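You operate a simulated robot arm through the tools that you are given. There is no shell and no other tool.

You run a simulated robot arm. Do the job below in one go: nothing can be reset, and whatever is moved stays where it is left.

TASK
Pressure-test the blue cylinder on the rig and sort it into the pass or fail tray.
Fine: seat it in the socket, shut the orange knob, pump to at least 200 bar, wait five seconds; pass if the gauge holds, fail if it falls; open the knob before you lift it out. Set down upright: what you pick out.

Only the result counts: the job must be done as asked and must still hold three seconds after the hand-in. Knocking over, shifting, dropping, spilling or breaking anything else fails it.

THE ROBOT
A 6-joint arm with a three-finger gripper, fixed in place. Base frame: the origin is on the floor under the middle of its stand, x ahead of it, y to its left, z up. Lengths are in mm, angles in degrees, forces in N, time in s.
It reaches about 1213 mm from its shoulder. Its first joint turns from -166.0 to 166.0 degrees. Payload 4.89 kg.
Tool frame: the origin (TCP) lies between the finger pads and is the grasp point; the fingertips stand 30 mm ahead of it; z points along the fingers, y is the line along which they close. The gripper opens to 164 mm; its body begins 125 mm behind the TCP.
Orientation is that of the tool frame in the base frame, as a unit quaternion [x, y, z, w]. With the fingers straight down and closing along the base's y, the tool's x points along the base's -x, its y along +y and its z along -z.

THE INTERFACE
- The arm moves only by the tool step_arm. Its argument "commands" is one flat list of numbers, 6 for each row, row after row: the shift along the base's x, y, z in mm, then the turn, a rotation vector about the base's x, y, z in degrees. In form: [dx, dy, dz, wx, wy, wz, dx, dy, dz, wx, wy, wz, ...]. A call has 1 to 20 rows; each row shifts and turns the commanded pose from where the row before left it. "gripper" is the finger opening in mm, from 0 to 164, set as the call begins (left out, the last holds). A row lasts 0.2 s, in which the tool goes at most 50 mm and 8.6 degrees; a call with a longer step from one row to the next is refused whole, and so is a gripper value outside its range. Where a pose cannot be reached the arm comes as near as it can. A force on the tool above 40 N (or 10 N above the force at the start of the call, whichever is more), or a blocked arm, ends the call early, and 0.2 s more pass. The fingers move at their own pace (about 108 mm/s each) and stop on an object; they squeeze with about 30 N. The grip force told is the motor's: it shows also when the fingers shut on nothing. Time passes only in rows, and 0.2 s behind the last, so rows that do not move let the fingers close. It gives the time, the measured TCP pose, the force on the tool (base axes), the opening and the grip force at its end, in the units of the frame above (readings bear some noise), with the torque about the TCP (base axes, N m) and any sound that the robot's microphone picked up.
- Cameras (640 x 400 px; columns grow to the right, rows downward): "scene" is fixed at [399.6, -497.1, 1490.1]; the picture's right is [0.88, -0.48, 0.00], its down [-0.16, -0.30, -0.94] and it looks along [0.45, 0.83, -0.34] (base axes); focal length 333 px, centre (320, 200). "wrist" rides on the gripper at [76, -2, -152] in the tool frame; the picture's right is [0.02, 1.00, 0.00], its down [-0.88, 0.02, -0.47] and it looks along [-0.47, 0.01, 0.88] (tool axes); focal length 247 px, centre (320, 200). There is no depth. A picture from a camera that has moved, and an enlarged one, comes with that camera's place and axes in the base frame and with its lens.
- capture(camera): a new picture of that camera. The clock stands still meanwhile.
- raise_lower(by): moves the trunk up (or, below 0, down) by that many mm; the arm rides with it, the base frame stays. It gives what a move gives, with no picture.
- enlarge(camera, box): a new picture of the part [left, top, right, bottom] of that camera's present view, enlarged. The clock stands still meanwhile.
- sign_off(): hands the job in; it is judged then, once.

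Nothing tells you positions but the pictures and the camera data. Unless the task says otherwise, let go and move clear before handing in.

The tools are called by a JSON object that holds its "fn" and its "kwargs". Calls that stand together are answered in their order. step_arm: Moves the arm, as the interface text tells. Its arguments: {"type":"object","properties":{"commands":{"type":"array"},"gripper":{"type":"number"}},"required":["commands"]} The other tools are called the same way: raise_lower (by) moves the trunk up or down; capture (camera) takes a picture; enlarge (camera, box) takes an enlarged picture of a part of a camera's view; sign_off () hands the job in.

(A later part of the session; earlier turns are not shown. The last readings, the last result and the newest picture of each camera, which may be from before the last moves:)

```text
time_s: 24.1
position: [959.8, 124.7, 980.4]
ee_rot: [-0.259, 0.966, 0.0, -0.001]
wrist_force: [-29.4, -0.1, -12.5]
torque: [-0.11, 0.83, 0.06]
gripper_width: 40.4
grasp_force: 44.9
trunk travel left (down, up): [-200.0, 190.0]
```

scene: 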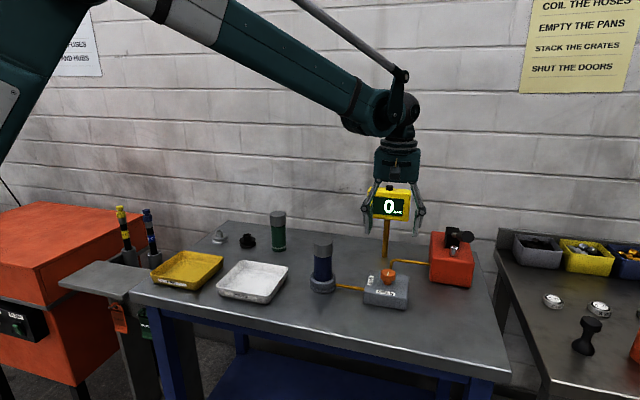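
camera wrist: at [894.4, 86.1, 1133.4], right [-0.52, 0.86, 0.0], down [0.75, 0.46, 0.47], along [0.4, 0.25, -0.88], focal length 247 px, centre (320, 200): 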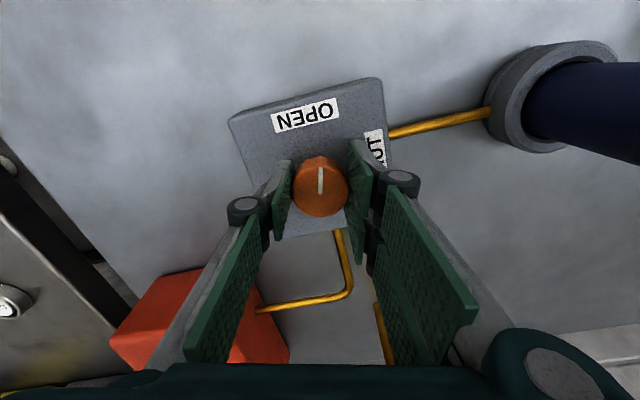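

The force didn't drop as I'd expected. I'll read it again and look before going on.

{"fn": "step_arm", "kwargs": {"commands": [0, 0, 0, 0, 0, 0, 0, 0, 0, 0, 0, 0]}}

{"fn": "enlarge", "kwargs": {"camera": "wrist", "box": [200, 60, 440, 260]}}

{"fn": "enlarge", "kwargs": {"camera": "scene", "box": [340, 200, 440, 310]}}

```text
time_s: 24.8
position: [960.3, 125.7, 980.2]
ee_rot: [-0.259, 0.966, 0.001, 0.0]
wrist_force: [-32.3, -0.6, -15.3]
torque: [-0.01, 0.85, 0.08]
gripper_width: 40.6
grasp_force: 45.1
trunk travel left (down, up): [-200.0, 190.0]
```

```text
2.00 times, centred on (320, 160) of wrist
camera zoom: at [894.4, 86.2, 1133.4], right [-0.52, 0.86, 0.0], down [0.75, 0.46, 0.47], along [0.4, 0.25, -0.88], focal length 494 px, centre (320, 280)
```

zoom: 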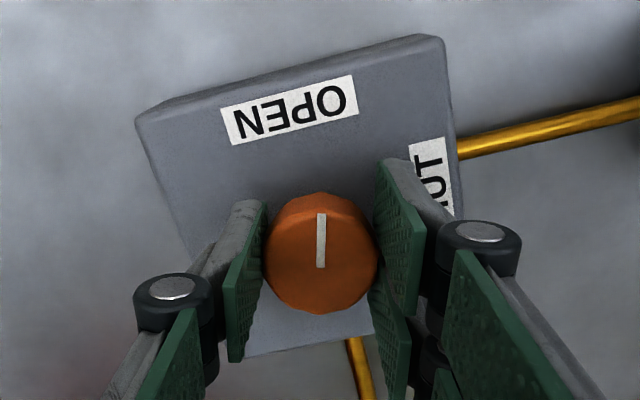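

```text
3.64 times, centred on (390, 255) of scene
camera zoom: at [399.6, -497.1, 1490.1], right [0.88, -0.48, 0.0], down [-0.16, -0.3, -0.94], along [0.45, 0.83, -0.34], focal length 1210 px, centre (66, 0)
```

zoom: 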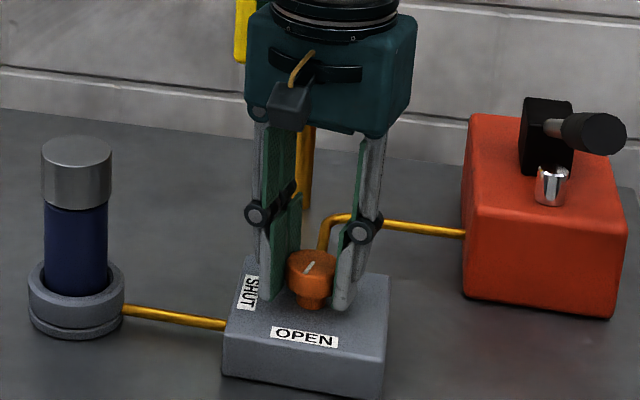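

The load is creeping up with no motion, so it's stress locked into the grip. I'll open the fingers to release it, look, then grip again at the present angle.

{"fn": "step_arm", "kwargs": {"commands": [0, 0, 0, 0, 0, 0, 0, 0, 0, 0, 0, 0, 0, 0, 0, 0, 0, 0], "gripper": 60}}

{"fn": "enlarge", "kwargs": {"camera": "wrist", "box": [200, 60, 440, 260]}}

{"fn": "enlarge", "kwargs": {"camera": "scene", "box": [350, 230, 430, 310]}}

```text
time_s: 25.6
position: [960.8, 126.8, 980.9]
ee_rot: [-0.259, 0.966, 0.0, 0.001]
wrist_force: [-0.5, -0.2, 1.4]
torque: [-0.02, 0.0, -0.01]
gripper_width: 59.8
grasp_force: 0.0
trunk travel left (down, up): [-200.0, 190.0]
```

```text
2.00 times, centred on (320, 160) of wrist
camera zoom: at [895.2, 86.0, 1133.2], right [-0.52, 0.86, 0.0], down [0.75, 0.46, 0.47], along [0.41, 0.25, -0.88], focal length 494 px, centre (320, 280)
```

zoom: 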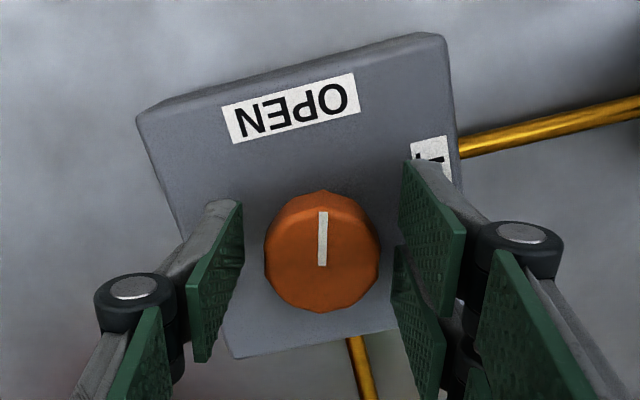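

```text
5.00 times, centred on (390, 270) of scene
camera zoom: at [399.6, -497.1, 1490.1], right [0.88, -0.48, 0.0], down [-0.16, -0.3, -0.94], along [0.45, 0.83, -0.34], focal length 1663 px, centre (-30, -150)
```

zoom: 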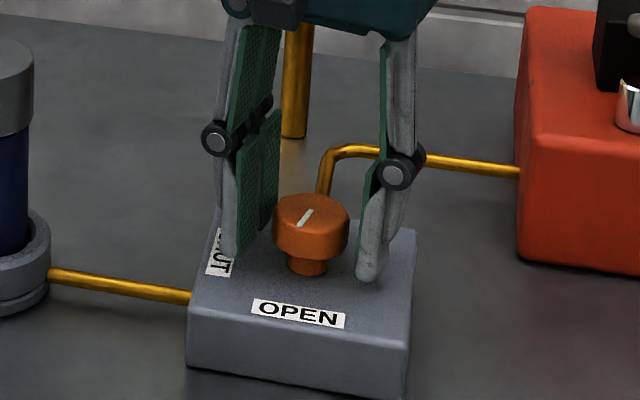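

The load vanished and the knob stayed about 15° turned. I'll grip again lightly and go on in short turns.

{"fn": "step_arm", "kwargs": {"commands": [0, 0, 0, 0, 0, 0, 0, 0, 0, 0, 0, 0, 0, 0, 0, 0, 0, 0], "gripper": 38}}

{"fn": "step_arm", "kwargs": {"commands": [0, 0, 0, 0, 0, -5, 0, 0, 0, 0, 0, -5, 0, 0, 0, 0, 0, 0]}}

```text
time_s: 26.4
position: [960.4, 126.6, 978.8]
ee_rot: [-0.259, 0.966, 0.0, 0.0]
wrist_force: [-1.9, 4.1, -0.9]
torque: [0.18, 0.08, 0.01]
gripper_width: 40.3
grasp_force: 44.4
trunk travel left (down, up): [-200.0, 190.0]
```

```text
time_s: 27.1
position: [961.2, 127.3, 980.4]
ee_rot: [-0.174, 0.985, 0.0, 0.001]
wrist_force: [-0.5, 9.7, 10.4]
torque: [0.36, 0.16, -0.01]
gripper_width: 40.4
grasp_force: 45.2
trunk travel left (down, up): [-200.0, 190.0]
```

The load stays small this time. I'm 25° into the turn and will continue.

{"fn": "step_arm", "kwargs": {"commands": [0, 0, 0, 0, 0, -5, 0, 0, 0, 0, 0, -5, 0, 0, 0, 0, 0, -5, 0, 0, 0, 0, 0, 0]}}

```text
time_s: 28.1
position: [960.8, 126.4, 980.2]
ee_rot: [-0.043, 0.999, 0.0, 0.001]
wrist_force: [4.5, 14.7, 9.4]
torque: [0.49, -0.11, 0.01]
gripper_width: 40.4
grasp_force: 45.2
trunk travel left (down, up): [-200.0, 190.0]
```

The load is modest at about 15 N and the turn is at 40°. I'll carry on.

{"fn": "step_arm", "kwargs": {"commands": [0, 0, 0, 0, 0, -5, 0, 0, 0, 0, 0, -5, 0, 0, 0, 0, 0, -5, 0, 0, 0, 0, 0, 0]}}

{"fn": "enlarge", "kwargs": {"camera": "wrist", "box": [200, 60, 440, 260]}}

{"fn": "enlarge", "kwargs": {"camera": "scene", "box": [340, 180, 440, 310]}}

```text
time_s: 29.1
position: [960.5, 126.3, 979.2]
ee_rot: [0.087, 0.996, 0.0, 0.0]
wrist_force: [7.0, 19.9, 9.8]
torque: [0.62, -0.19, 0.01]
gripper_width: 40.4
grasp_force: 45.0
trunk travel left (down, up): [-200.0, 190.0]
```

```text
2.00 times, centred on (320, 160) of wrist
camera zoom: at [884.4, 138.6, 1133.0], right [0.15, 0.99, 0.0], down [0.87, -0.14, 0.47], along [0.47, -0.07, -0.88], focal length 494 px, centre (320, 280)
```

zoom: 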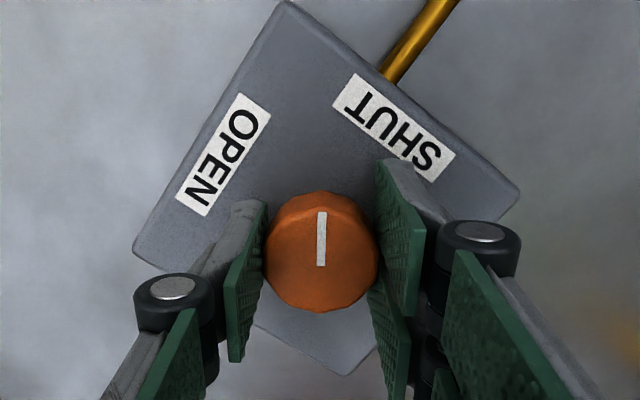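

```text
3.08 times, centred on (390, 245) of scene
camera zoom: at [399.6, -497.1, 1490.1], right [0.88, -0.48, 0.0], down [-0.16, -0.3, -0.94], along [0.45, 0.83, -0.34], focal length 1023 px, centre (105, 62)
```

zoom: 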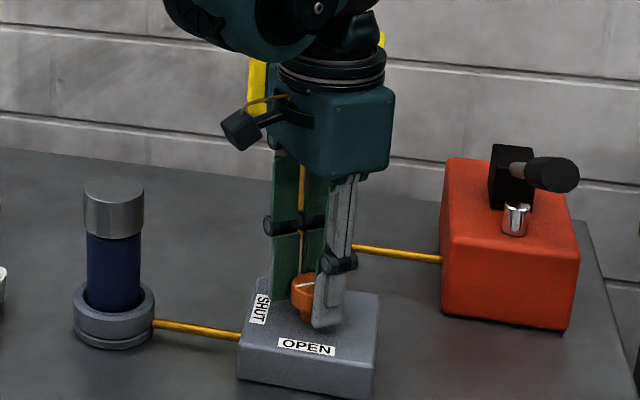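

The pointer now aims midway between the labels, turned 55°. I'll continue with the remaining 35° in two parts.

{"fn": "step_arm", "kwargs": {"commands": [0, 0, 0, 0, 0, -5, 0, 0, 0, 0, 0, -5, 0, 0, 0, 0, 0, -5, 0, 0, 0, 0, 0, 0]}}

{"fn": "step_arm", "kwargs": {"commands": [0, 0, 0, 0, 0, -5, 0, 0, 0, 0, 0, -5, 0, 0, 0, 0, 0, 0]}}

```text
time_s: 30.1
position: [960.6, 126.7, 980.1]
ee_rot: [0.217, 0.976, 0.0, 0.0]
wrist_force: [3.8, 27.4, 6.9]
torque: [0.77, -0.15, -0.01]
gripper_width: 40.5
grasp_force: 44.8
trunk travel left (down, up): [-200.0, 190.0]
```

```text
time_s: 30.9
position: [960.0, 128.0, 979.0]
ee_rot: [0.301, 0.954, 0.0, 0.001]
wrist_force: [7.2, 33.5, 9.5]
torque: [1.0, -0.15, 0.04]
gripper_width: 40.3
grasp_force: 45.0
trunk travel left (down, up): [-200.0, 190.0]
```

The side load is at 34 N with 80° turned. I'll re-grip to shed it, then finish the turn.

{"fn": "step_arm", "kwargs": {"commands": [0, 0, 0, 0, 0, 0, 0, 0, 0, 0, 0, 0, 0, 0, 0, 0, 0, 0], "gripper": 60}}

{"fn": "step_arm", "kwargs": {"commands": [0, 0, 0, 0, 0, 0, 0, 0, 0, 0, 0, 0, 0, 0, 0, 0, 0, 0], "gripper": 38}}

{"fn": "step_arm", "kwargs": {"commands": [0, 0, 0, 0, 0, -5, 0, 0, 0, 0, 0, -5, 0, 0, 0, 0, 0, 0]}}

{"fn": "enlarge", "kwargs": {"camera": "wrist", "box": [200, 60, 440, 260]}}

```text
time_s: 31.8
position: [961.0, 126.6, 979.1]
ee_rot: [0.301, 0.953, 0.0, -0.001]
wrist_force: [-0.5, 0.6, 0.5]
torque: [-0.04, 0.04, 0.03]
gripper_width: 60.0
grasp_force: 0.1
trunk travel left (down, up): [-200.0, 190.0]
```

```text
time_s: 32.5
position: [960.5, 127.8, 979.6]
ee_rot: [0.301, 0.954, 0.0, 0.001]
wrist_force: [19.1, 12.4, 8.7]
torque: [0.47, -0.67, -0.02]
gripper_width: 40.2
grasp_force: 45.2
trunk travel left (down, up): [-200.0, 190.0]
```

```text
time_s: 33.3
position: [960.7, 127.1, 979.5]
ee_rot: [0.381, 0.924, 0.001, 0.001]
wrist_force: [4.6, 5.1, 3.2]
torque: [0.12, -0.39, 0.29]
gripper_width: 40.2
grasp_force: 45.3
trunk travel left (down, up): [-200.0, 190.0]
stopped in row 3: the force on the tool passed its limit at 41 N (the readings are from after the stop); the commanded pose is now the measured one
```

```text
2.00 times, centred on (320, 160) of wrist
camera zoom: at [905.1, 179.7, 1132.6], right [0.69, 0.72, 0.0], down [0.64, -0.61, 0.47], along [0.34, -0.33, -0.88], focal length 494 px, centre (320, 280)
```

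zoom: 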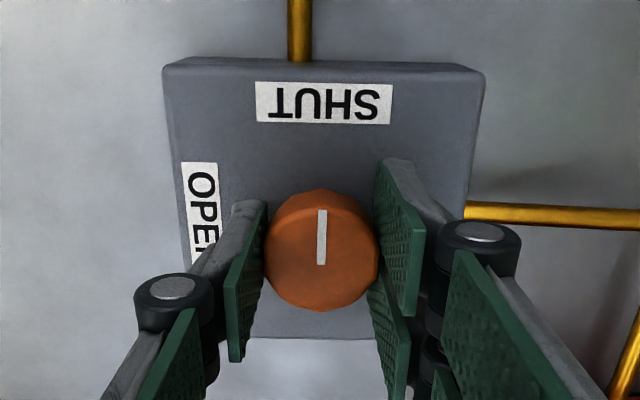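

The pointer now aims squarely at SHUT, and the torque rise suggests the end stop. I'll let go and rise clear, then check.

{"fn": "step_arm", "kwargs": {"commands": [0, 0, 0, 0, 0, 0, 0, 0, 0, 0, 0, 0, 0, 0, 0, 0, 0, 0], "gripper": 84}}

{"fn": "step_arm", "kwargs": {"commands": [0, 0, 30, 0, 0, 0, 0, 0, 40, 0, 0, 0, 0, 0, 40, 0, 0, 0, 0, 0, 40, 0, 0, 0, 0, 0, 0, 0, 0, 0]}}

{"fn": "capture", "kwargs": {"camera": "wrist"}}

{"fn": "enlarge", "kwargs": {"camera": "scene", "box": [340, 180, 500, 310]}}

```text
time_s: 34.1
position: [960.4, 126.4, 980.4]
ee_rot: [0.382, 0.924, 0.001, 0.001]
wrist_force: [-0.1, 0.2, -0.4]
torque: [-0.04, 0.03, 0.01]
gripper_width: 83.9
grasp_force: 0.1
trunk travel left (down, up): [-200.0, 190.0]
```

```text
time_s: 35.3
position: [960.7, 126.5, 1129.3]
ee_rot: [0.382, 0.924, 0.0, 0.001]
wrist_force: [-0.6, -0.1, 0.8]
torque: [0.01, -0.07, -0.01]
gripper_width: 83.8
grasp_force: 0.1
trunk travel left (down, up): [-200.0, 190.0]
```

```text
taken
camera wrist: at [904.5, 178.8, 1283.3], right [0.69, 0.72, 0.0], down [0.64, -0.61, 0.47], along [0.34, -0.33, -0.88], focal length 247 px, centre (320, 200)
```

wrist: 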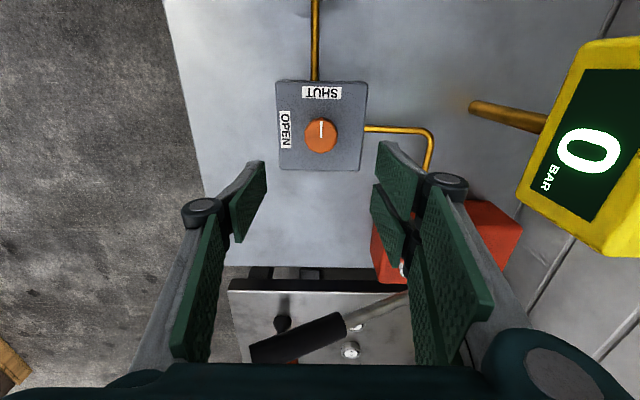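

```text
3.08 times, centred on (420, 245) of scene
camera zoom: at [399.6, -497.1, 1490.1], right [0.88, -0.48, 0.0], down [-0.16, -0.3, -0.94], along [0.45, 0.83, -0.34], focal length 1023 px, centre (12, 62)
```

zoom: 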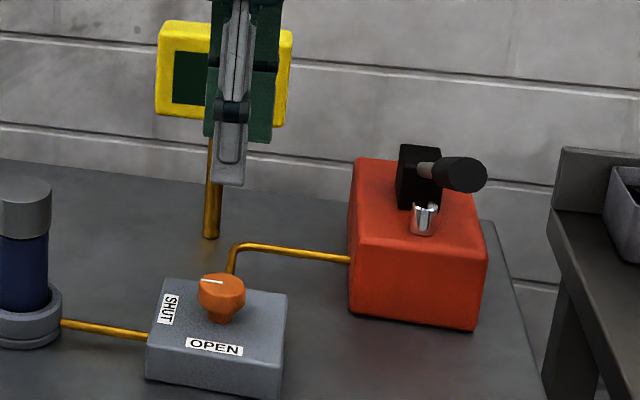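

The knob's line points at SHUT. Now I'll move the camera over the pump for a side-on look at the lever and pivot.

{"fn": "step_arm", "kwargs": {"commands": [10, 4, 40, 0, 0, 0, 20, 8, 40, 0, 0, 0, 35, 14, 20, 0, 0, 0, 35, 14, 0, 0, 0, 0, 28, 11, 0, 0, 0, 0, 0, 0, 0, 0, 0, 0]}}

{"fn": "capture", "kwargs": {"camera": "wrist"}}

{"fn": "capture", "kwargs": {"camera": "scene"}}

```text
time_s: 36.7
position: [1088.6, 178.9, 1232.0]
ee_rot: [0.382, 0.924, 0.0, 0.001]
wrist_force: [1.5, 0.5, -1.1]
torque: [-0.06, 0.14, 0.0]
gripper_width: 84.1
grasp_force: 0.0
trunk travel left (down, up): [-200.0, 190.0]
```

```text
taken
camera wrist: at [1033.4, 231.7, 1384.6], right [0.69, 0.72, 0.0], down [0.64, -0.61, 0.47], along [0.34, -0.33, -0.88], focal length 247 px, centre (320, 200)
```

wrist: 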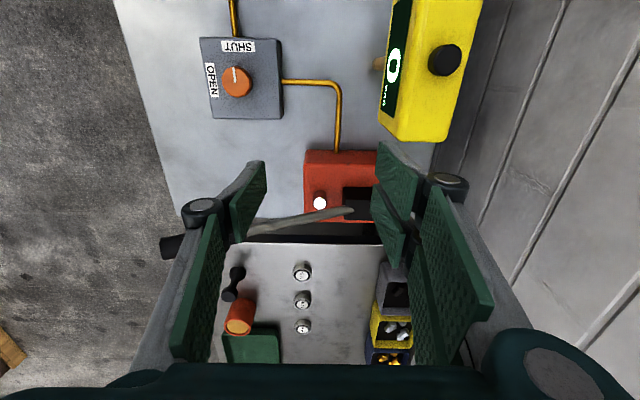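

```text
taken
```

scene: 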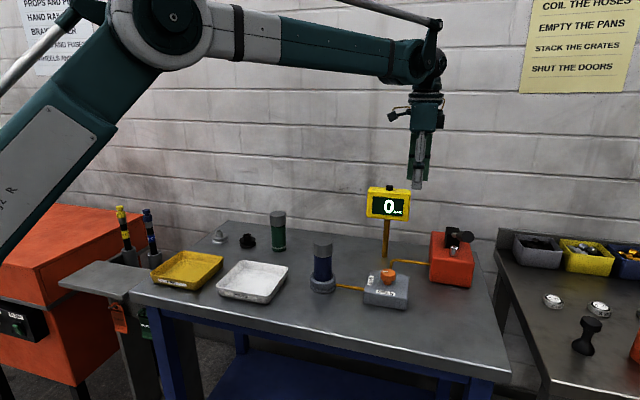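

The view is good, but the fingers hide the lever. I'll open them fully here in free air and look again.

{"fn": "step_arm", "kwargs": {"commands": [0, 0, 0, 0, 0, 0, 0, 0, 0, 0, 0, 0], "gripper": 164}}

{"fn": "enlarge", "kwargs": {"camera": "wrist", "box": [190, 120, 430, 270]}}

{"fn": "capture", "kwargs": {"camera": "wrist"}}

```text
time_s: 37.3
position: [1087.2, 178.8, 1231.3]
ee_rot: [0.382, 0.924, 0.0, 0.001]
wrist_force: [-0.6, -0.6, -0.3]
torque: [0.01, -0.01, 0.0]
gripper_width: 163.9
grasp_force: 0.0
trunk travel left (down, up): [-200.0, 190.0]
```

```text
2.67 times, centred on (310, 195) of wrist
camera zoom: at [1032.4, 231.3, 1385.3], right [0.69, 0.72, 0.0], down [0.64, -0.61, 0.47], along [0.34, -0.33, -0.88], focal length 659 px, centre (347, 213)
```

zoom: 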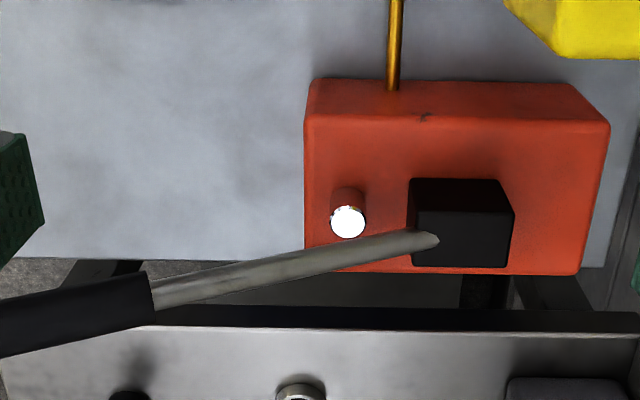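

```text
taken
camera wrist: at [1032.4, 231.3, 1385.3], right [0.69, 0.72, 0.0], down [0.64, -0.61, 0.47], along [0.34, -0.33, -0.88], focal length 247 px, centre (320, 200)
```

wrist: 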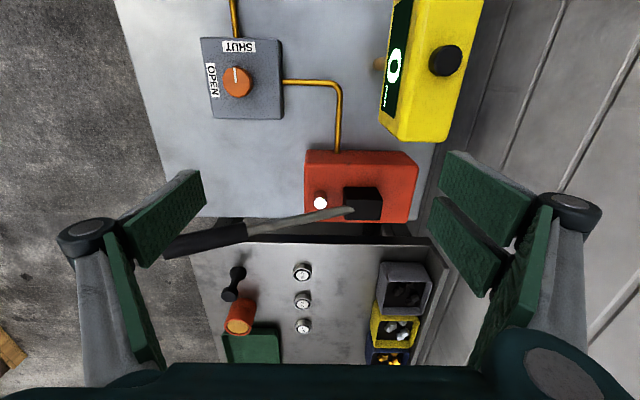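

I have a clear view of the lever. I put the pivot near (1224, 140, 1038) and the grip centre near (1071, -13, 1123), about 232 mm away and pitched up about 21°. I'll turn the tool back by +90° while moving above the grip.

{"fn": "step_arm", "kwargs": {"commands": [-1.34, -15.95, 0, 0, 0, 7.5, -1.34, -15.95, 0, 0, 0, 7.5, -1.34, -15.95, 0, 0, 0, 7.5, -1.34, -15.95, 0, 0, 0, 7.5, -1.34, -15.95, 0, 0, 0, 7.5, -1.34, -15.95, 0, 0, 0, 7.5, -1.34, -15.95, 0, 0, 0, 7.5, -1.34, -15.95, 0, 0, 0, 7.5, -1.34, -15.95, 0, 0, 0, 7.5, -1.34, -15.95, 0, 0, 0, 7.5, -1.34, -15.95, 0, 0, 0, 7.5, -1.34, -15.95, 0, 0, 0, 7.5, 0, 0, 0, 0, 0, 0]}}

{"fn": "capture", "kwargs": {"camera": "wrist"}}

{"fn": "capture", "kwargs": {"camera": "scene"}}

```text
time_s: 40.1
position: [1071.3, -12.5, 1229.1]
ee_rot: [-0.383, 0.924, 0.002, 0.0]
wrist_force: [0.5, 0.2, -0.3]
torque: [0.04, -0.02, -0.02]
gripper_width: 164.0
grasp_force: 0.1
trunk travel left (down, up): [-200.0, 190.0]
```

```text
taken
camera wrist: at [1019.4, -68.2, 1382.3], right [-0.72, 0.69, 0.0], down [0.61, 0.64, 0.47], along [0.33, 0.34, -0.88], focal length 247 px, centre (320, 200)
```

wrist: 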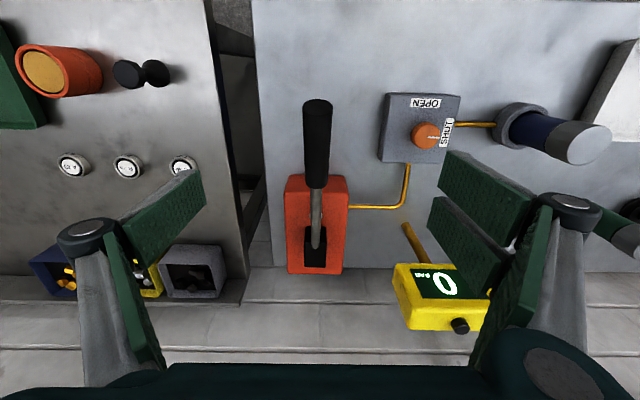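

```text
taken
```

scene: 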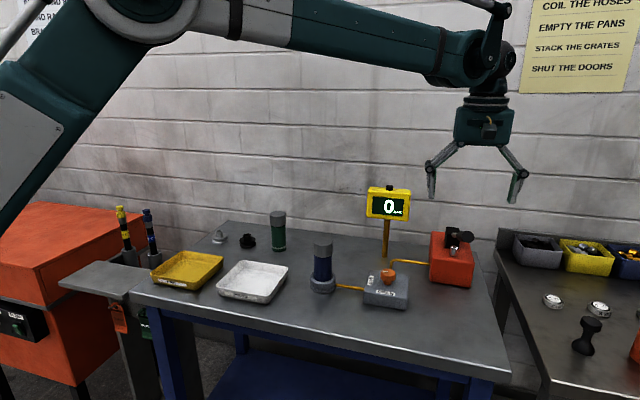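

The lever lies lengthwise below the camera, nearly straight up the picture. I'll enlarge to measure its sideways offset.

{"fn": "enlarge", "kwargs": {"camera": "wrist", "box": [240, 90, 400, 290]}}

{"fn": "enlarge", "kwargs": {"camera": "wrist", "box": [270, 180, 370, 280]}}

```text
2.00 times, centred on (320, 190) of wrist
camera zoom: at [1019.4, -68.2, 1382.3], right [-0.72, 0.69, 0.0], down [0.61, 0.64, 0.47], along [0.33, 0.34, -0.88], focal length 494 px, centre (320, 220)
```

zoom: 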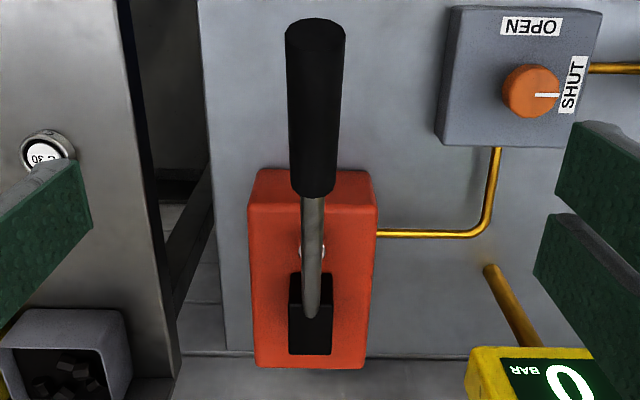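

```text
4.00 times, centred on (320, 230) of wrist
camera zoom: at [1019.4, -68.2, 1382.3], right [-0.72, 0.69, 0.0], down [0.61, 0.64, 0.47], along [0.33, 0.34, -0.88], focal length 988 px, centre (320, 80)
```

zoom: 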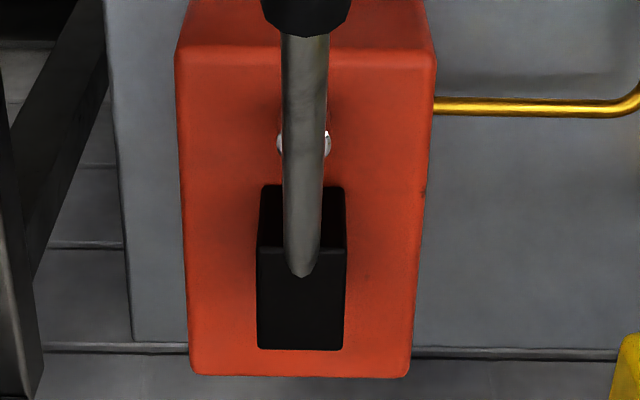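

The lever runs along the 45° line x - y ≈ 1090, and its grip is 27 mm thick. I'll shift slightly and lower so the fingers straddle the grip centre.

{"fn": "step_arm", "kwargs": {"commands": [0.5, -2.5, -35, 0, 0, 0, 0.5, -2.2, -36, 0, 0, 0, 0, 0, -36, 0, 0, 0, 0, 0, 0, 0, 0, 0], "gripper": 80}}

{"fn": "capture", "kwargs": {"camera": "wrist"}}

{"fn": "enlarge", "kwargs": {"camera": "scene", "box": [400, 160, 520, 300]}}

```text
time_s: 41.1
position: [1074.6, -17.6, 1122.2]
ee_rot: [-0.384, 0.923, 0.001, 0.0]
wrist_force: [0.6, 0.1, -1.0]
torque: [0.03, 0.06, -0.02]
gripper_width: 80.1
grasp_force: 0.1
trunk travel left (down, up): [-200.0, 190.0]
```

```text
taken
camera wrist: at [1021.4, -73.4, 1275.7], right [-0.72, 0.69, 0.0], down [0.61, 0.64, 0.47], along [0.33, 0.34, -0.88], focal length 247 px, centre (320, 200)
```

wrist: 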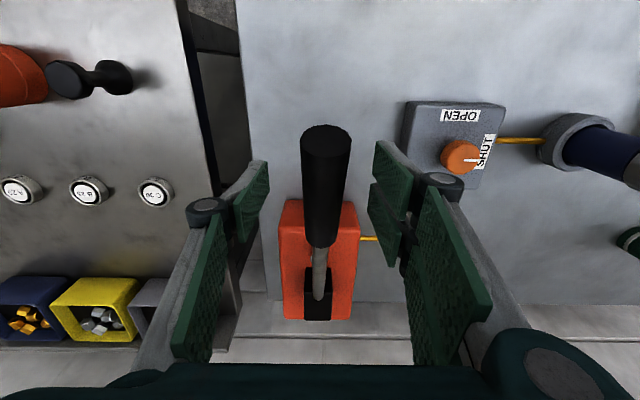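

```text
2.86 times, centred on (460, 230) of scene
camera zoom: at [399.6, -497.1, 1490.1], right [0.88, -0.48, 0.0], down [-0.16, -0.3, -0.94], along [0.45, 0.83, -0.34], focal length 950 px, centre (-80, 114)
```

zoom: 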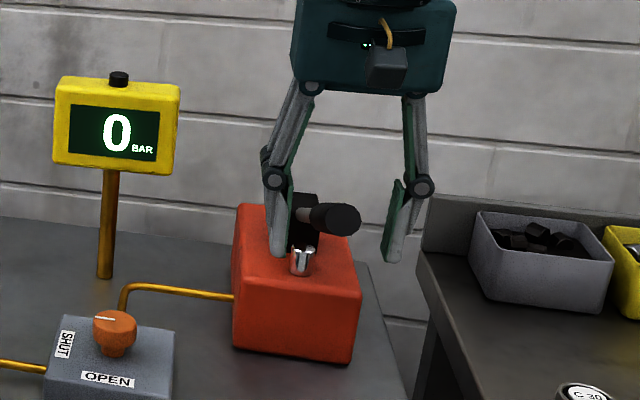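

The grip lies between the pads and the gauge is visible to the scene camera. I'll close on the handle.

{"fn": "step_arm", "kwargs": {"commands": [0, 0, 0, 0, 0, 0, 0, 0, 0, 0, 0, 0, 0, 0, 0, 0, 0, 0, 0, 0, 0, 0, 0, 0], "gripper": 15}}

{"fn": "capture", "kwargs": {"camera": "wrist"}}

{"fn": "enlarge", "kwargs": {"camera": "scene", "box": [360, 160, 520, 300]}}

```text
time_s: 42.1
position: [1071.6, -15.9, 1123.1]
ee_rot: [-0.383, 0.924, 0.0, -0.001]
wrist_force: [-9.5, 3.9, -6.8]
torque: [0.16, 0.03, 0.27]
gripper_width: 26.2
grasp_force: 44.8
trunk travel left (down, up): [-200.0, 190.0]
stopped in row 4: the force on the tool passed its limit at 41 N (the readings are from after the stop); the commanded pose is now the measured one
```

```text
taken
camera wrist: at [1020.3, -72.0, 1276.1], right [-0.72, 0.69, 0.0], down [0.61, 0.64, 0.47], along [0.32, 0.34, -0.88], focal length 247 px, centre (320, 200)
```

wrist: 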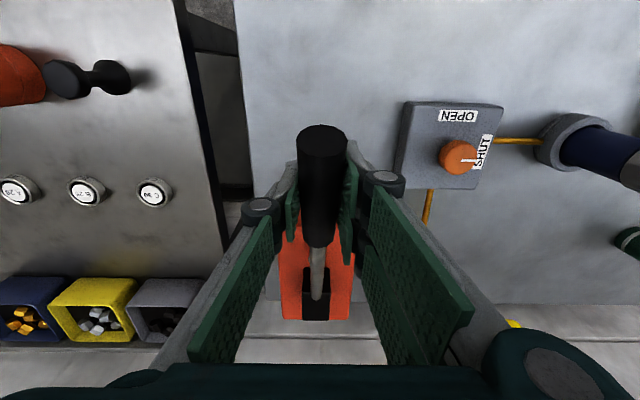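

```text
2.86 times, centred on (440, 230) of scene
camera zoom: at [399.6, -497.1, 1490.1], right [0.88, -0.48, 0.0], down [-0.16, -0.3, -0.94], along [0.45, 0.83, -0.34], focal length 950 px, centre (-23, 114)
```

zoom: 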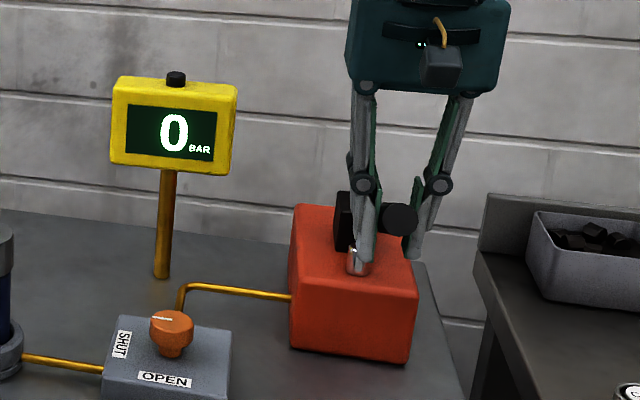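

The handle is gripped (26 mm). I'll begin a down-stroke along the lever's arc, turning the tool with it, a few rows first to feel the load.

{"fn": "step_arm", "kwargs": {"commands": [-2.15, -2.15, -8.17, 1.52, -1.52, 0, -1.94, -1.94, -8.26, 1.52, -1.52, 0, -1.71, -1.71, -8.35, 1.52, -1.52, 0, 0, 0, 0, 0, 0, 0]}}

{"fn": "enlarge", "kwargs": {"camera": "scene", "box": [360, 160, 520, 300]}}

```text
time_s: 43.1
position: [1065.8, -22.0, 1099.9]
ee_rot: [-0.383, 0.922, 0.024, 0.051]
wrist_force: [-17.3, 1.5, 1.8]
torque: [-0.26, 0.45, 0.54]
gripper_width: 26.2
grasp_force: 45.0
trunk travel left (down, up): [-200.0, 190.0]
```

```text
2.86 times, centred on (440, 230) of scene
camera zoom: at [399.6, -497.1, 1490.1], right [0.88, -0.48, 0.0], down [-0.16, -0.3, -0.94], along [0.45, 0.83, -0.34], focal length 950 px, centre (-23, 114)
```

zoom: 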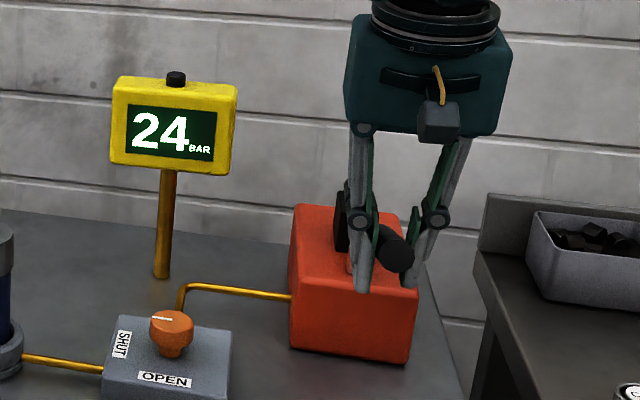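

The gauge has risen to 24 bar and the force is small. I'll continue the stroke down.

{"fn": "step_arm", "kwargs": {"commands": [-1.49, -1.49, -8.44, 1.52, -1.52, 0, -1.26, -1.26, -8.54, 1.52, -1.52, 0, -1.03, -1.03, -8.58, 1.52, -1.52, 0, 0, 0, 0, 0, 0, 0]}}

{"fn": "enlarge", "kwargs": {"camera": "scene", "box": [360, 160, 520, 300]}}

```text
time_s: 44.2
position: [1060.9, -27.8, 1074.1]
ee_rot: [-0.382, 0.917, 0.046, 0.103]
wrist_force: [-15.4, -3.4, 8.1]
torque: [0.75, -0.22, 0.47]
gripper_width: 26.2
grasp_force: 45.6
trunk travel left (down, up): [-200.0, 190.0]
stopped in row 4: the force on the tool passed its limit at 40 N (the readings are from after the stop); the commanded pose is now the measured one
```

```text
2.86 times, centred on (440, 230) of scene
camera zoom: at [399.6, -497.1, 1490.1], right [0.88, -0.48, 0.0], down [-0.16, -0.3, -0.94], along [0.45, 0.83, -0.34], focal length 950 px, centre (-23, 114)
```

zoom: 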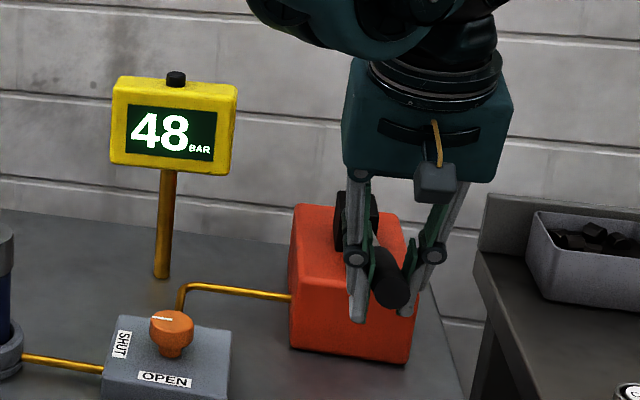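

It's at 48 bar, and I hit the force limit because my arc is slightly tight (pushed away from the pivot). I'll continue with a bit more outward motion.

{"fn": "step_arm", "kwargs": {"commands": [-1.6, -1.2, -8.6, 1.52, -1.52, 0, -1.2, -1, -8.65, 1.52, -1.52, 0, 0, 0, 0, 0, 0, 0]}}

{"fn": "capture", "kwargs": {"camera": "wrist"}}

{"fn": "enlarge", "kwargs": {"camera": "scene", "box": [360, 160, 520, 300]}}

```text
time_s: 45.0
position: [1059.0, -28.9, 1056.3]
ee_rot: [-0.379, 0.913, 0.059, 0.137]
wrist_force: [-19.2, -1.1, 1.3]
torque: [-0.45, 0.57, 0.54]
gripper_width: 26.3
grasp_force: 45.1
trunk travel left (down, up): [-200.0, 190.0]
```

```text
taken
camera wrist: at [977.6, -114.6, 1179.6], right [-0.72, 0.69, 0.0], down [0.48, 0.51, 0.71], along [0.49, 0.51, -0.7], focal length 247 px, centre (320, 200)
```

wrist: 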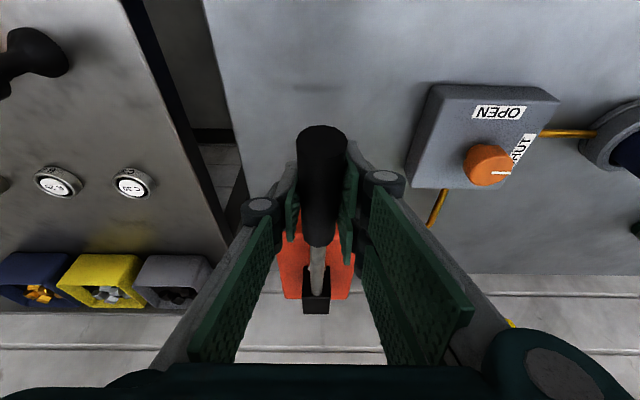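

```text
2.86 times, centred on (440, 230) of scene
camera zoom: at [399.6, -497.1, 1490.1], right [0.88, -0.48, 0.0], down [-0.16, -0.3, -0.94], along [0.45, 0.83, -0.34], focal length 950 px, centre (-23, 114)
```

zoom: 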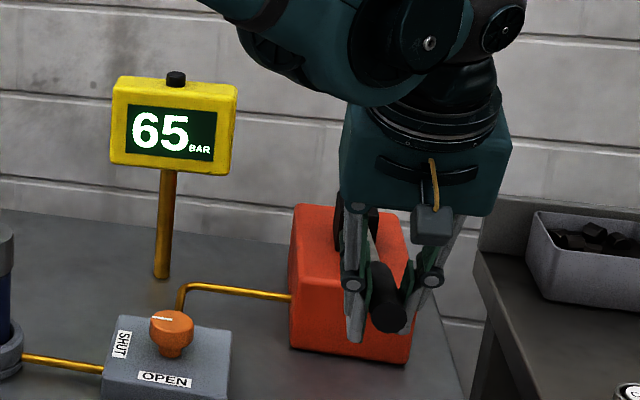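

65 bar now. I'll push further down and see whether there's a stop.

{"fn": "step_arm", "kwargs": {"commands": [-1.2, -0.3, -8.7, 1.52, -1.52, 0, -0.6, -0.1, -8.7, 1.52, -1.52, 0, 0, 0, 0, 0, 0, 0]}}

{"fn": "enlarge", "kwargs": {"camera": "scene", "box": [360, 160, 520, 300]}}

```text
time_s: 45.8
position: [1058.8, -30.9, 1038.2]
ee_rot: [-0.377, 0.907, 0.073, 0.172]
wrist_force: [-15.6, -5.1, 2.8]
torque: [-0.24, 0.17, 0.53]
gripper_width: 26.3
grasp_force: 44.3
trunk travel left (down, up): [-200.0, 190.0]
```

```text
2.86 times, centred on (440, 230) of scene
camera zoom: at [399.6, -497.1, 1490.1], right [0.88, -0.48, 0.0], down [-0.16, -0.3, -0.94], along [0.45, 0.83, -0.34], focal length 950 px, centre (-23, 114)
```

zoom: 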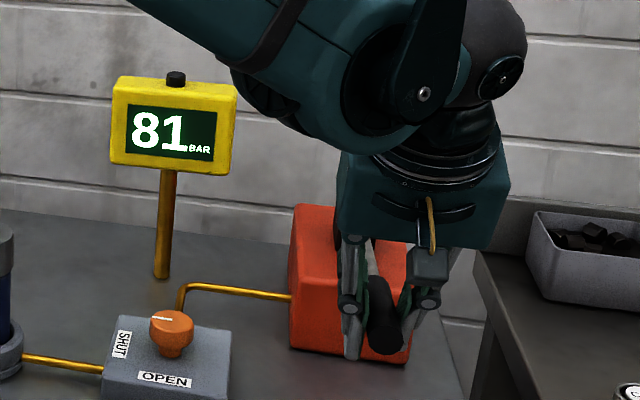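

81 bar. I'll try a little more travel, watching the force.

{"fn": "step_arm", "kwargs": {"commands": [0, 0, -8.7, 1.52, -1.52, 0, 0.3, 0.3, -8.7, 1.52, -1.52, 0, 0, 0, 0, 0, 0, 0]}}

{"fn": "enlarge", "kwargs": {"camera": "scene", "box": [360, 160, 520, 300]}}

```text
time_s: 46.6
position: [1059.0, -31.0, 1022.1]
ee_rot: [-0.373, 0.9, 0.086, 0.206]
wrist_force: [-17.7, -15.9, -0.2]
torque: [-0.54, 0.46, 0.52]
gripper_width: 26.2
grasp_force: 45.1
trunk travel left (down, up): [-200.0, 190.0]
```

```text
2.86 times, centred on (440, 230) of scene
camera zoom: at [399.6, -497.1, 1490.1], right [0.88, -0.48, 0.0], down [-0.16, -0.3, -0.94], along [0.45, 0.83, -0.34], focal length 950 px, centre (-23, 114)
```

zoom: 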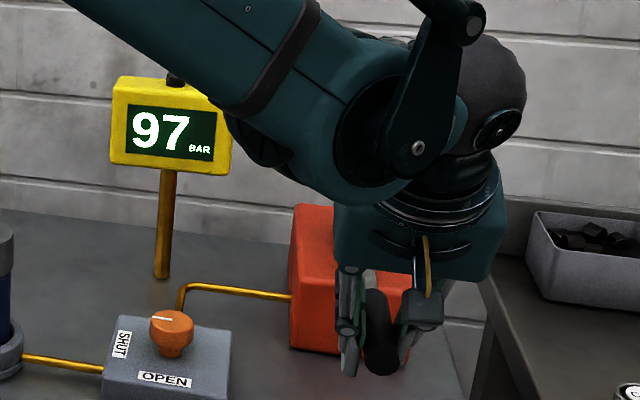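

97 bar, with no hard stop yet. I'll start the up-stroke along the reverse arc and check whether the gauge holds.

{"fn": "step_arm", "kwargs": {"commands": [-0.9, -0.9, 8.7, -1.52, 1.52, 0, -0.3, -0.3, 8.7, -1.52, 1.52, 0, 0.11, 0.11, 8.7, -1.52, 1.52, 0, 0.34, 0.34, 8.7, -1.52, 1.52, 0, 0, 0, 0, 0, 0, 0]}}

{"fn": "enlarge", "kwargs": {"camera": "scene", "box": [360, 160, 520, 300]}}

```text
time_s: 48.0
position: [1060.7, -27.9, 1055.5]
ee_rot: [-0.379, 0.913, 0.059, 0.138]
wrist_force: [15.1, 0.1, -2.1]
torque: [-0.64, 0.35, 0.24]
gripper_width: 26.5
grasp_force: 44.9
trunk travel left (down, up): [-200.0, 190.0]
stopped in row 5: the force on the tool passed its limit at 41 N (the readings are from after the stop); the commanded pose is now the measured one
```

```text
2.86 times, centred on (440, 230) of scene
camera zoom: at [399.6, -497.1, 1490.1], right [0.88, -0.48, 0.0], down [-0.16, -0.3, -0.94], along [0.45, 0.83, -0.34], focal length 950 px, centre (-23, 114)
```

zoom: 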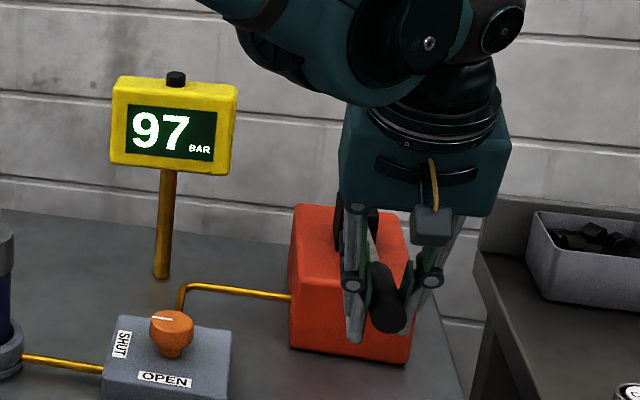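

The gauge holds at 97 bar on the up-stroke, so the pump ratchets. I'll continue up with slightly more inward motion.

{"fn": "step_arm", "kwargs": {"commands": [1.2, 0.8, 8.65, -1.52, 1.52, 0, 1.0, 0.9, 8.6, -1.52, 1.52, 0, 1.1, 1.1, 8.55, -1.52, 1.52, 0, 0, 0, 0, 0, 0, 0]}}

{"fn": "step_arm", "kwargs": {"commands": [1.3, 1.3, 8.5, -1.52, 1.52, 0, 1.5, 1.5, 8.44, -1.52, 1.52, 0, 1.7, 1.7, 8.35, -1.52, 1.52, 0, 0, 0, 0, 0, 0, 0]}}

```text
time_s: 49.0
position: [1063.0, -25.5, 1083.1]
ee_rot: [-0.382, 0.919, 0.038, 0.086]
wrist_force: [18.3, 3.0, 2.0]
torque: [0.67, -0.47, 0.26]
gripper_width: 25.9
grasp_force: 44.9
trunk travel left (down, up): [-200.0, 190.0]
```

```text
time_s: 50.0
position: [1066.8, -20.9, 1106.1]
ee_rot: [-0.383, 0.923, 0.015, 0.034]
wrist_force: [18.8, 2.8, -7.4]
torque: [-0.52, 0.4, 0.28]
gripper_width: 26.1
grasp_force: 44.6
trunk travel left (down, up): [-200.0, 190.0]
stopped in row 4: the force on the tool passed its limit at 40 N (the readings are from after the stop); the commanded pose is now the measured one
```

Nearly at the top (z 1106). I'll go up one more row, then start the second down-stroke.

{"fn": "step_arm", "kwargs": {"commands": [2.2, 1.7, 8.2, -1.52, 1.52, 0, 0, 0, 0, 0, 0, 0]}}

{"fn": "step_arm", "kwargs": {"commands": [-1.6, -1.9, -8.26, 1.52, -1.52, 0, -1.7, -1.7, -8.35, 1.52, -1.52, 0, -1.5, -1.5, -8.44, 1.52, -1.52, 0, -1.3, -1.3, -8.5, 1.52, -1.52, 0, 0, 0, 0, 0, 0, 0]}}

{"fn": "enlarge", "kwargs": {"camera": "scene", "box": [360, 160, 520, 300]}}

```text
time_s: 50.6
position: [1069.9, -18.2, 1113.4]
ee_rot: [-0.384, 0.923, 0.01, 0.018]
wrist_force: [35.0, 0.1, -3.3]
torque: [0.89, -0.73, 0.05]
gripper_width: 26.2
grasp_force: 44.4
trunk travel left (down, up): [-200.0, 190.0]
```

```text
time_s: 51.8
position: [1061.7, -27.0, 1080.4]
ee_rot: [-0.382, 0.919, 0.038, 0.087]
wrist_force: [17.5, -3.5, -2.0]
torque: [-0.11, 0.28, 0.28]
gripper_width: 26.0
grasp_force: 44.7
trunk travel left (down, up): [-200.0, 190.0]
```

```text
2.86 times, centred on (440, 230) of scene
camera zoom: at [399.6, -497.1, 1490.1], right [0.88, -0.48, 0.0], down [-0.16, -0.3, -0.94], along [0.45, 0.83, -0.34], focal length 950 px, centre (-23, 114)
```

zoom: 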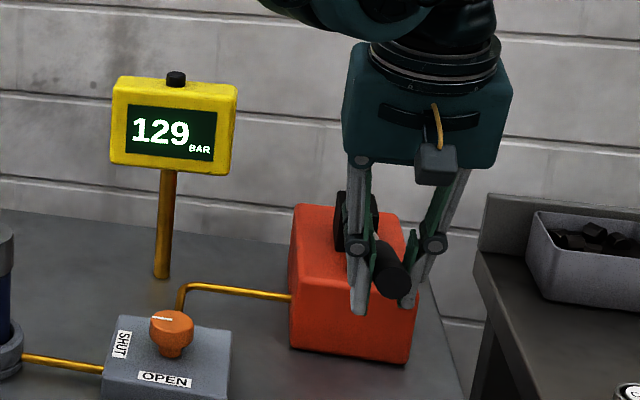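

129 bar. I'll continue the second down-stroke.

{"fn": "step_arm", "kwargs": {"commands": [-1.0, -1.1, -8.55, 1.52, -1.52, 0, -0.8, -0.9, -8.6, 1.52, -1.52, 0, -0.7, -0.7, -8.63, 1.52, -1.52, 0, -0.4, -0.4, -8.65, 1.52, -1.52, 0, 0, 0, 0, 0, 0, 0]}}

{"fn": "step_arm", "kwargs": {"commands": [-0.2, -0.2, -8.7, 1.52, -1.52, 0, 0, 0, -8.7, 1.52, -1.52, 0, 0.2, 0.2, -8.7, 1.52, -1.52, 0, 0, 0, 0, 0, 0, 0]}}

{"fn": "enlarge", "kwargs": {"camera": "scene", "box": [360, 160, 520, 300]}}

```text
time_s: 53.0
position: [1058.9, -30.3, 1047.2]
ee_rot: [-0.377, 0.911, 0.066, 0.155]
wrist_force: [10.3, -25.3, 0.7]
torque: [-0.54, 0.46, 0.26]
gripper_width: 26.2
grasp_force: 44.8
trunk travel left (down, up): [-200.0, 190.0]
```

```text
time_s: 54.0
position: [1057.6, -30.9, 1021.0]
ee_rot: [-0.373, 0.9, 0.086, 0.206]
wrist_force: [-2.6, -9.6, 4.0]
torque: [0.15, -0.24, 0.55]
gripper_width: 26.1
grasp_force: 44.8
trunk travel left (down, up): [-200.0, 190.0]
stopped in row 4: the force on the tool passed its limit at 41 N (the readings are from after the stop); the commanded pose is now the measured one
```

```text
2.86 times, centred on (440, 230) of scene
camera zoom: at [399.6, -497.1, 1490.1], right [0.88, -0.48, 0.0], down [-0.16, -0.3, -0.94], along [0.45, 0.83, -0.34], focal length 950 px, centre (-23, 114)
```

zoom: 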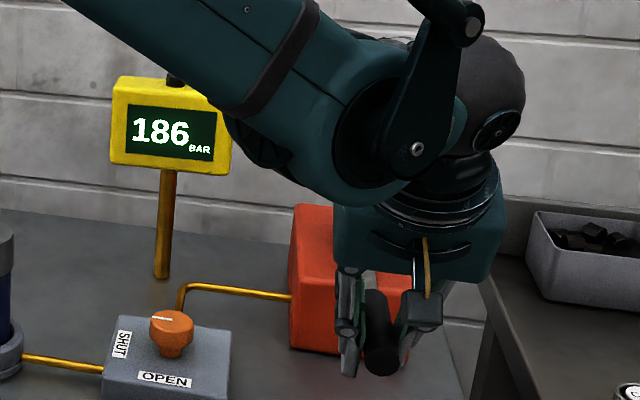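

186 bar. I need one more part stroke, so I'll raise the lever five rows.

{"fn": "step_arm", "kwargs": {"commands": [-0.5, -0.5, 8.7, -1.52, 1.52, 0, -0.1, -0.1, 8.7, -1.52, 1.52, 0, 0.1, 0.1, 8.7, -1.52, 1.52, 0, 0, 0, 0, 0, 0, 0]}}

{"fn": "step_arm", "kwargs": {"commands": [0.4, 0.4, 8.7, -1.52, 1.52, 0, 0.6, 0.6, 8.65, -1.52, 1.52, 0, 0.8, 0.8, 8.6, -1.52, 1.52, 0, 0, 0, 0, 0, 0, 0]}}

{"fn": "enlarge", "kwargs": {"camera": "scene", "box": [360, 160, 520, 300]}}

```text
time_s: 55.0
position: [1059.6, -30.2, 1048.5]
ee_rot: [-0.378, 0.911, 0.066, 0.154]
wrist_force: [17.4, -7.4, 5.6]
torque: [0.5, -0.34, 0.34]
gripper_width: 26.3
grasp_force: 44.8
trunk travel left (down, up): [-200.0, 190.0]
```

```text
time_s: 56.0
position: [1059.8, -28.1, 1071.6]
ee_rot: [-0.38, 0.918, 0.044, 0.103]
wrist_force: [34.8, 1.7, 0.0]
torque: [0.67, -0.35, 0.11]
gripper_width: 26.1
grasp_force: 44.9
trunk travel left (down, up): [-200.0, 190.0]
```

```text
2.86 times, centred on (440, 230) of scene
camera zoom: at [399.6, -497.1, 1490.1], right [0.88, -0.48, 0.0], down [-0.16, -0.3, -0.94], along [0.45, 0.83, -0.34], focal length 950 px, centre (-23, 114)
```

zoom: 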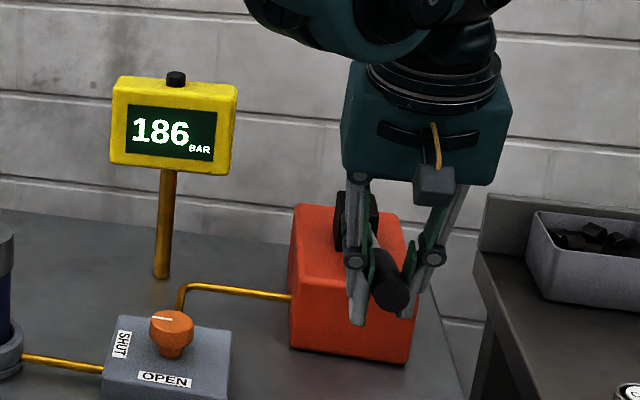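

It still reads 186 bar. Now I'll push down for the last part stroke.

{"fn": "step_arm", "kwargs": {"commands": [0.2, -1.2, -8.6, 1.52, -1.52, 0, -0.3, -0.8, -8.63, 1.52, -1.52, 0, -0.4, -0.6, -8.65, 1.52, -1.52, 0, 0, 0, 0, 0, 0, 0]}}

{"fn": "step_arm", "kwargs": {"commands": [-0.2, -0.2, -8.7, 1.52, -1.52, 0, 0, 0, -8.7, 1.52, -1.52, 0, 0, 0, 0, 0, 0, 0]}}

{"fn": "enlarge", "kwargs": {"camera": "scene", "box": [360, 160, 520, 300]}}

```text
time_s: 57.0
position: [1058.3, -30.1, 1047.4]
ee_rot: [-0.379, 0.91, 0.067, 0.154]
wrist_force: [4.7, 10.2, -2.1]
torque: [-0.53, 0.66, 0.58]
gripper_width: 26.0
grasp_force: 44.8
trunk travel left (down, up): [-200.0, 190.0]
```

```text
time_s: 57.8
position: [1057.5, -30.8, 1028.3]
ee_rot: [-0.374, 0.904, 0.079, 0.189]
wrist_force: [-5.4, 7.2, 1.7]
torque: [-0.26, 0.33, 0.69]
gripper_width: 26.2
grasp_force: 44.9
trunk travel left (down, up): [-200.0, 190.0]
```

```text
2.86 times, centred on (440, 230) of scene
camera zoom: at [399.6, -497.1, 1490.1], right [0.88, -0.48, 0.0], down [-0.16, -0.3, -0.94], along [0.45, 0.83, -0.34], focal length 950 px, centre (-23, 114)
```

zoom: 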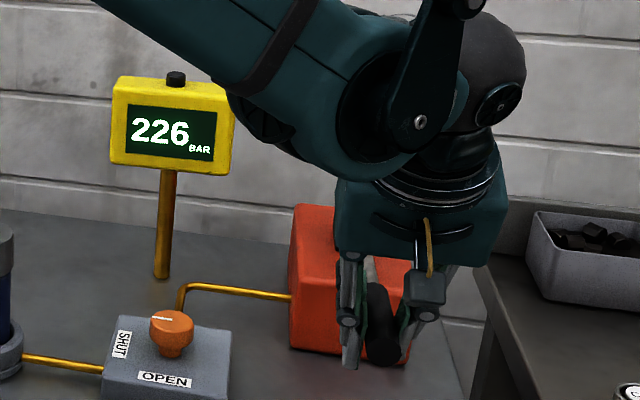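

226 bar at t = 57.8 s. I'll hold still and watch the gauge for more than five seconds.

{"fn": "step_arm", "kwargs": {"commands": [0, 0, 0, 0, 0, 0, 0, 0, 0, 0, 0, 0, 0, 0, 0, 0, 0, 0, 0, 0, 0, 0, 0, 0, 0, 0, 0, 0, 0, 0, 0, 0, 0, 0, 0, 0, 0, 0, 0, 0, 0, 0, 0, 0, 0, 0, 0, 0, 0, 0, 0, 0, 0, 0, 0, 0, 0, 0, 0, 0]}}

{"fn": "enlarge", "kwargs": {"camera": "scene", "box": [360, 180, 420, 225]}}

{"fn": "step_arm", "kwargs": {"commands": [0, 0, 0, 0, 0, 0, 0, 0, 0, 0, 0, 0, 0, 0, 0, 0, 0, 0, 0, 0, 0, 0, 0, 0, 0, 0, 0, 0, 0, 0, 0, 0, 0, 0, 0, 0, 0, 0, 0, 0, 0, 0, 0, 0, 0, 0, 0, 0, 0, 0, 0, 0, 0, 0, 0, 0, 0, 0, 0, 0, 0, 0, 0, 0, 0, 0, 0, 0, 0, 0, 0, 0, 0, 0, 0, 0, 0, 0]}}

{"fn": "enlarge", "kwargs": {"camera": "scene", "box": [360, 180, 420, 225]}}

```text
time_s: 60.0
position: [1057.8, -31.0, 1028.9]
ee_rot: [-0.375, 0.904, 0.079, 0.189]
wrist_force: [-7.8, 7.9, 3.7]
torque: [-0.03, 0.02, 0.7]
gripper_width: 26.2
grasp_force: 45.1
trunk travel left (down, up): [-200.0, 190.0]
```

```text
8.89 times, centred on (390, 202) of scene
camera zoom: at [399.6, -497.1, 1490.1], right [0.88, -0.48, 0.0], down [-0.16, -0.3, -0.94], along [0.45, 0.83, -0.34], focal length 2957 px, centre (-302, 178)
```

zoom: 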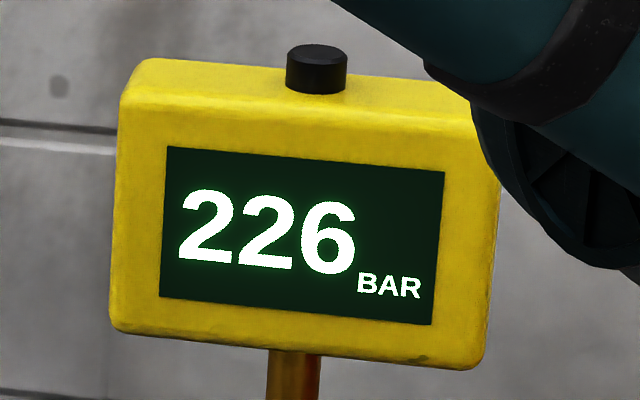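

```text
time_s: 62.8
position: [1058.5, -31.0, 1029.7]
ee_rot: [-0.375, 0.904, 0.079, 0.189]
wrist_force: [-8.8, 9.4, 2.8]
torque: [0.02, -0.03, 0.72]
gripper_width: 26.2
grasp_force: 45.1
trunk travel left (down, up): [-200.0, 190.0]
```

```text
8.89 times, centred on (390, 202) of scene
camera zoom: at [399.6, -497.1, 1490.1], right [0.88, -0.48, 0.0], down [-0.16, -0.3, -0.94], along [0.45, 0.83, -0.34], focal length 2957 px, centre (-302, 178)
```

zoom: 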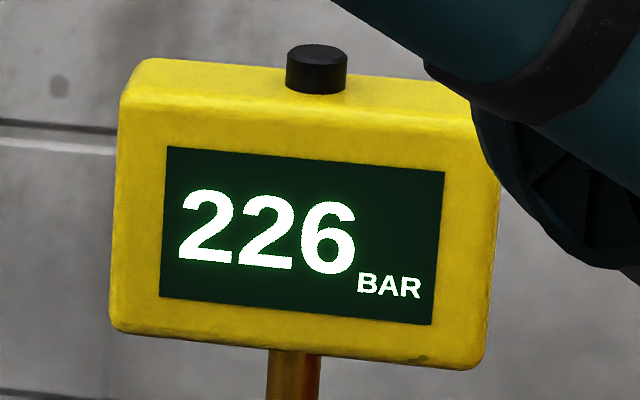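

It still reads 226 bar after five seconds. I'll wait a few more seconds to rule out a slow leak.

{"fn": "step_arm", "kwargs": {"commands": [0, 0, 0, 0, 0, 0, 0, 0, 0, 0, 0, 0, 0, 0, 0, 0, 0, 0, 0, 0, 0, 0, 0, 0, 0, 0, 0, 0, 0, 0, 0, 0, 0, 0, 0, 0, 0, 0, 0, 0, 0, 0, 0, 0, 0, 0, 0, 0, 0, 0, 0, 0, 0, 0, 0, 0, 0, 0, 0, 0, 0, 0, 0, 0, 0, 0, 0, 0, 0, 0, 0, 0, 0, 0, 0, 0, 0, 0]}}

{"fn": "enlarge", "kwargs": {"camera": "scene", "box": [360, 180, 420, 225]}}

```text
time_s: 65.6
position: [1056.8, -30.4, 1029.7]
ee_rot: [-0.374, 0.904, 0.079, 0.189]
wrist_force: [-8.4, 9.1, 3.7]
torque: [0.03, 0.0, 0.75]
gripper_width: 26.1
grasp_force: 44.6
trunk travel left (down, up): [-200.0, 190.0]
```

```text
8.89 times, centred on (390, 202) of scene
camera zoom: at [399.6, -497.1, 1490.1], right [0.88, -0.48, 0.0], down [-0.16, -0.3, -0.94], along [0.45, 0.83, -0.34], focal length 2957 px, centre (-302, 178)
```

zoom: 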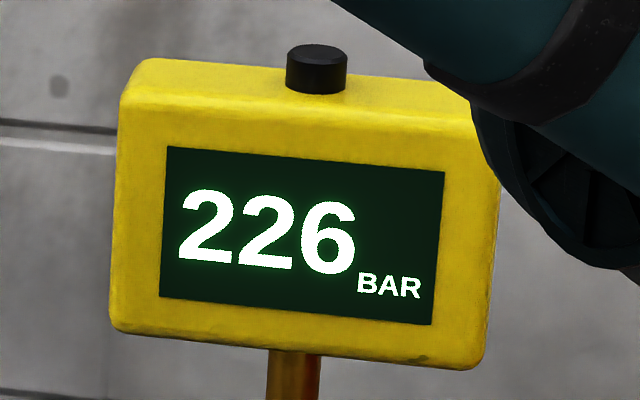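

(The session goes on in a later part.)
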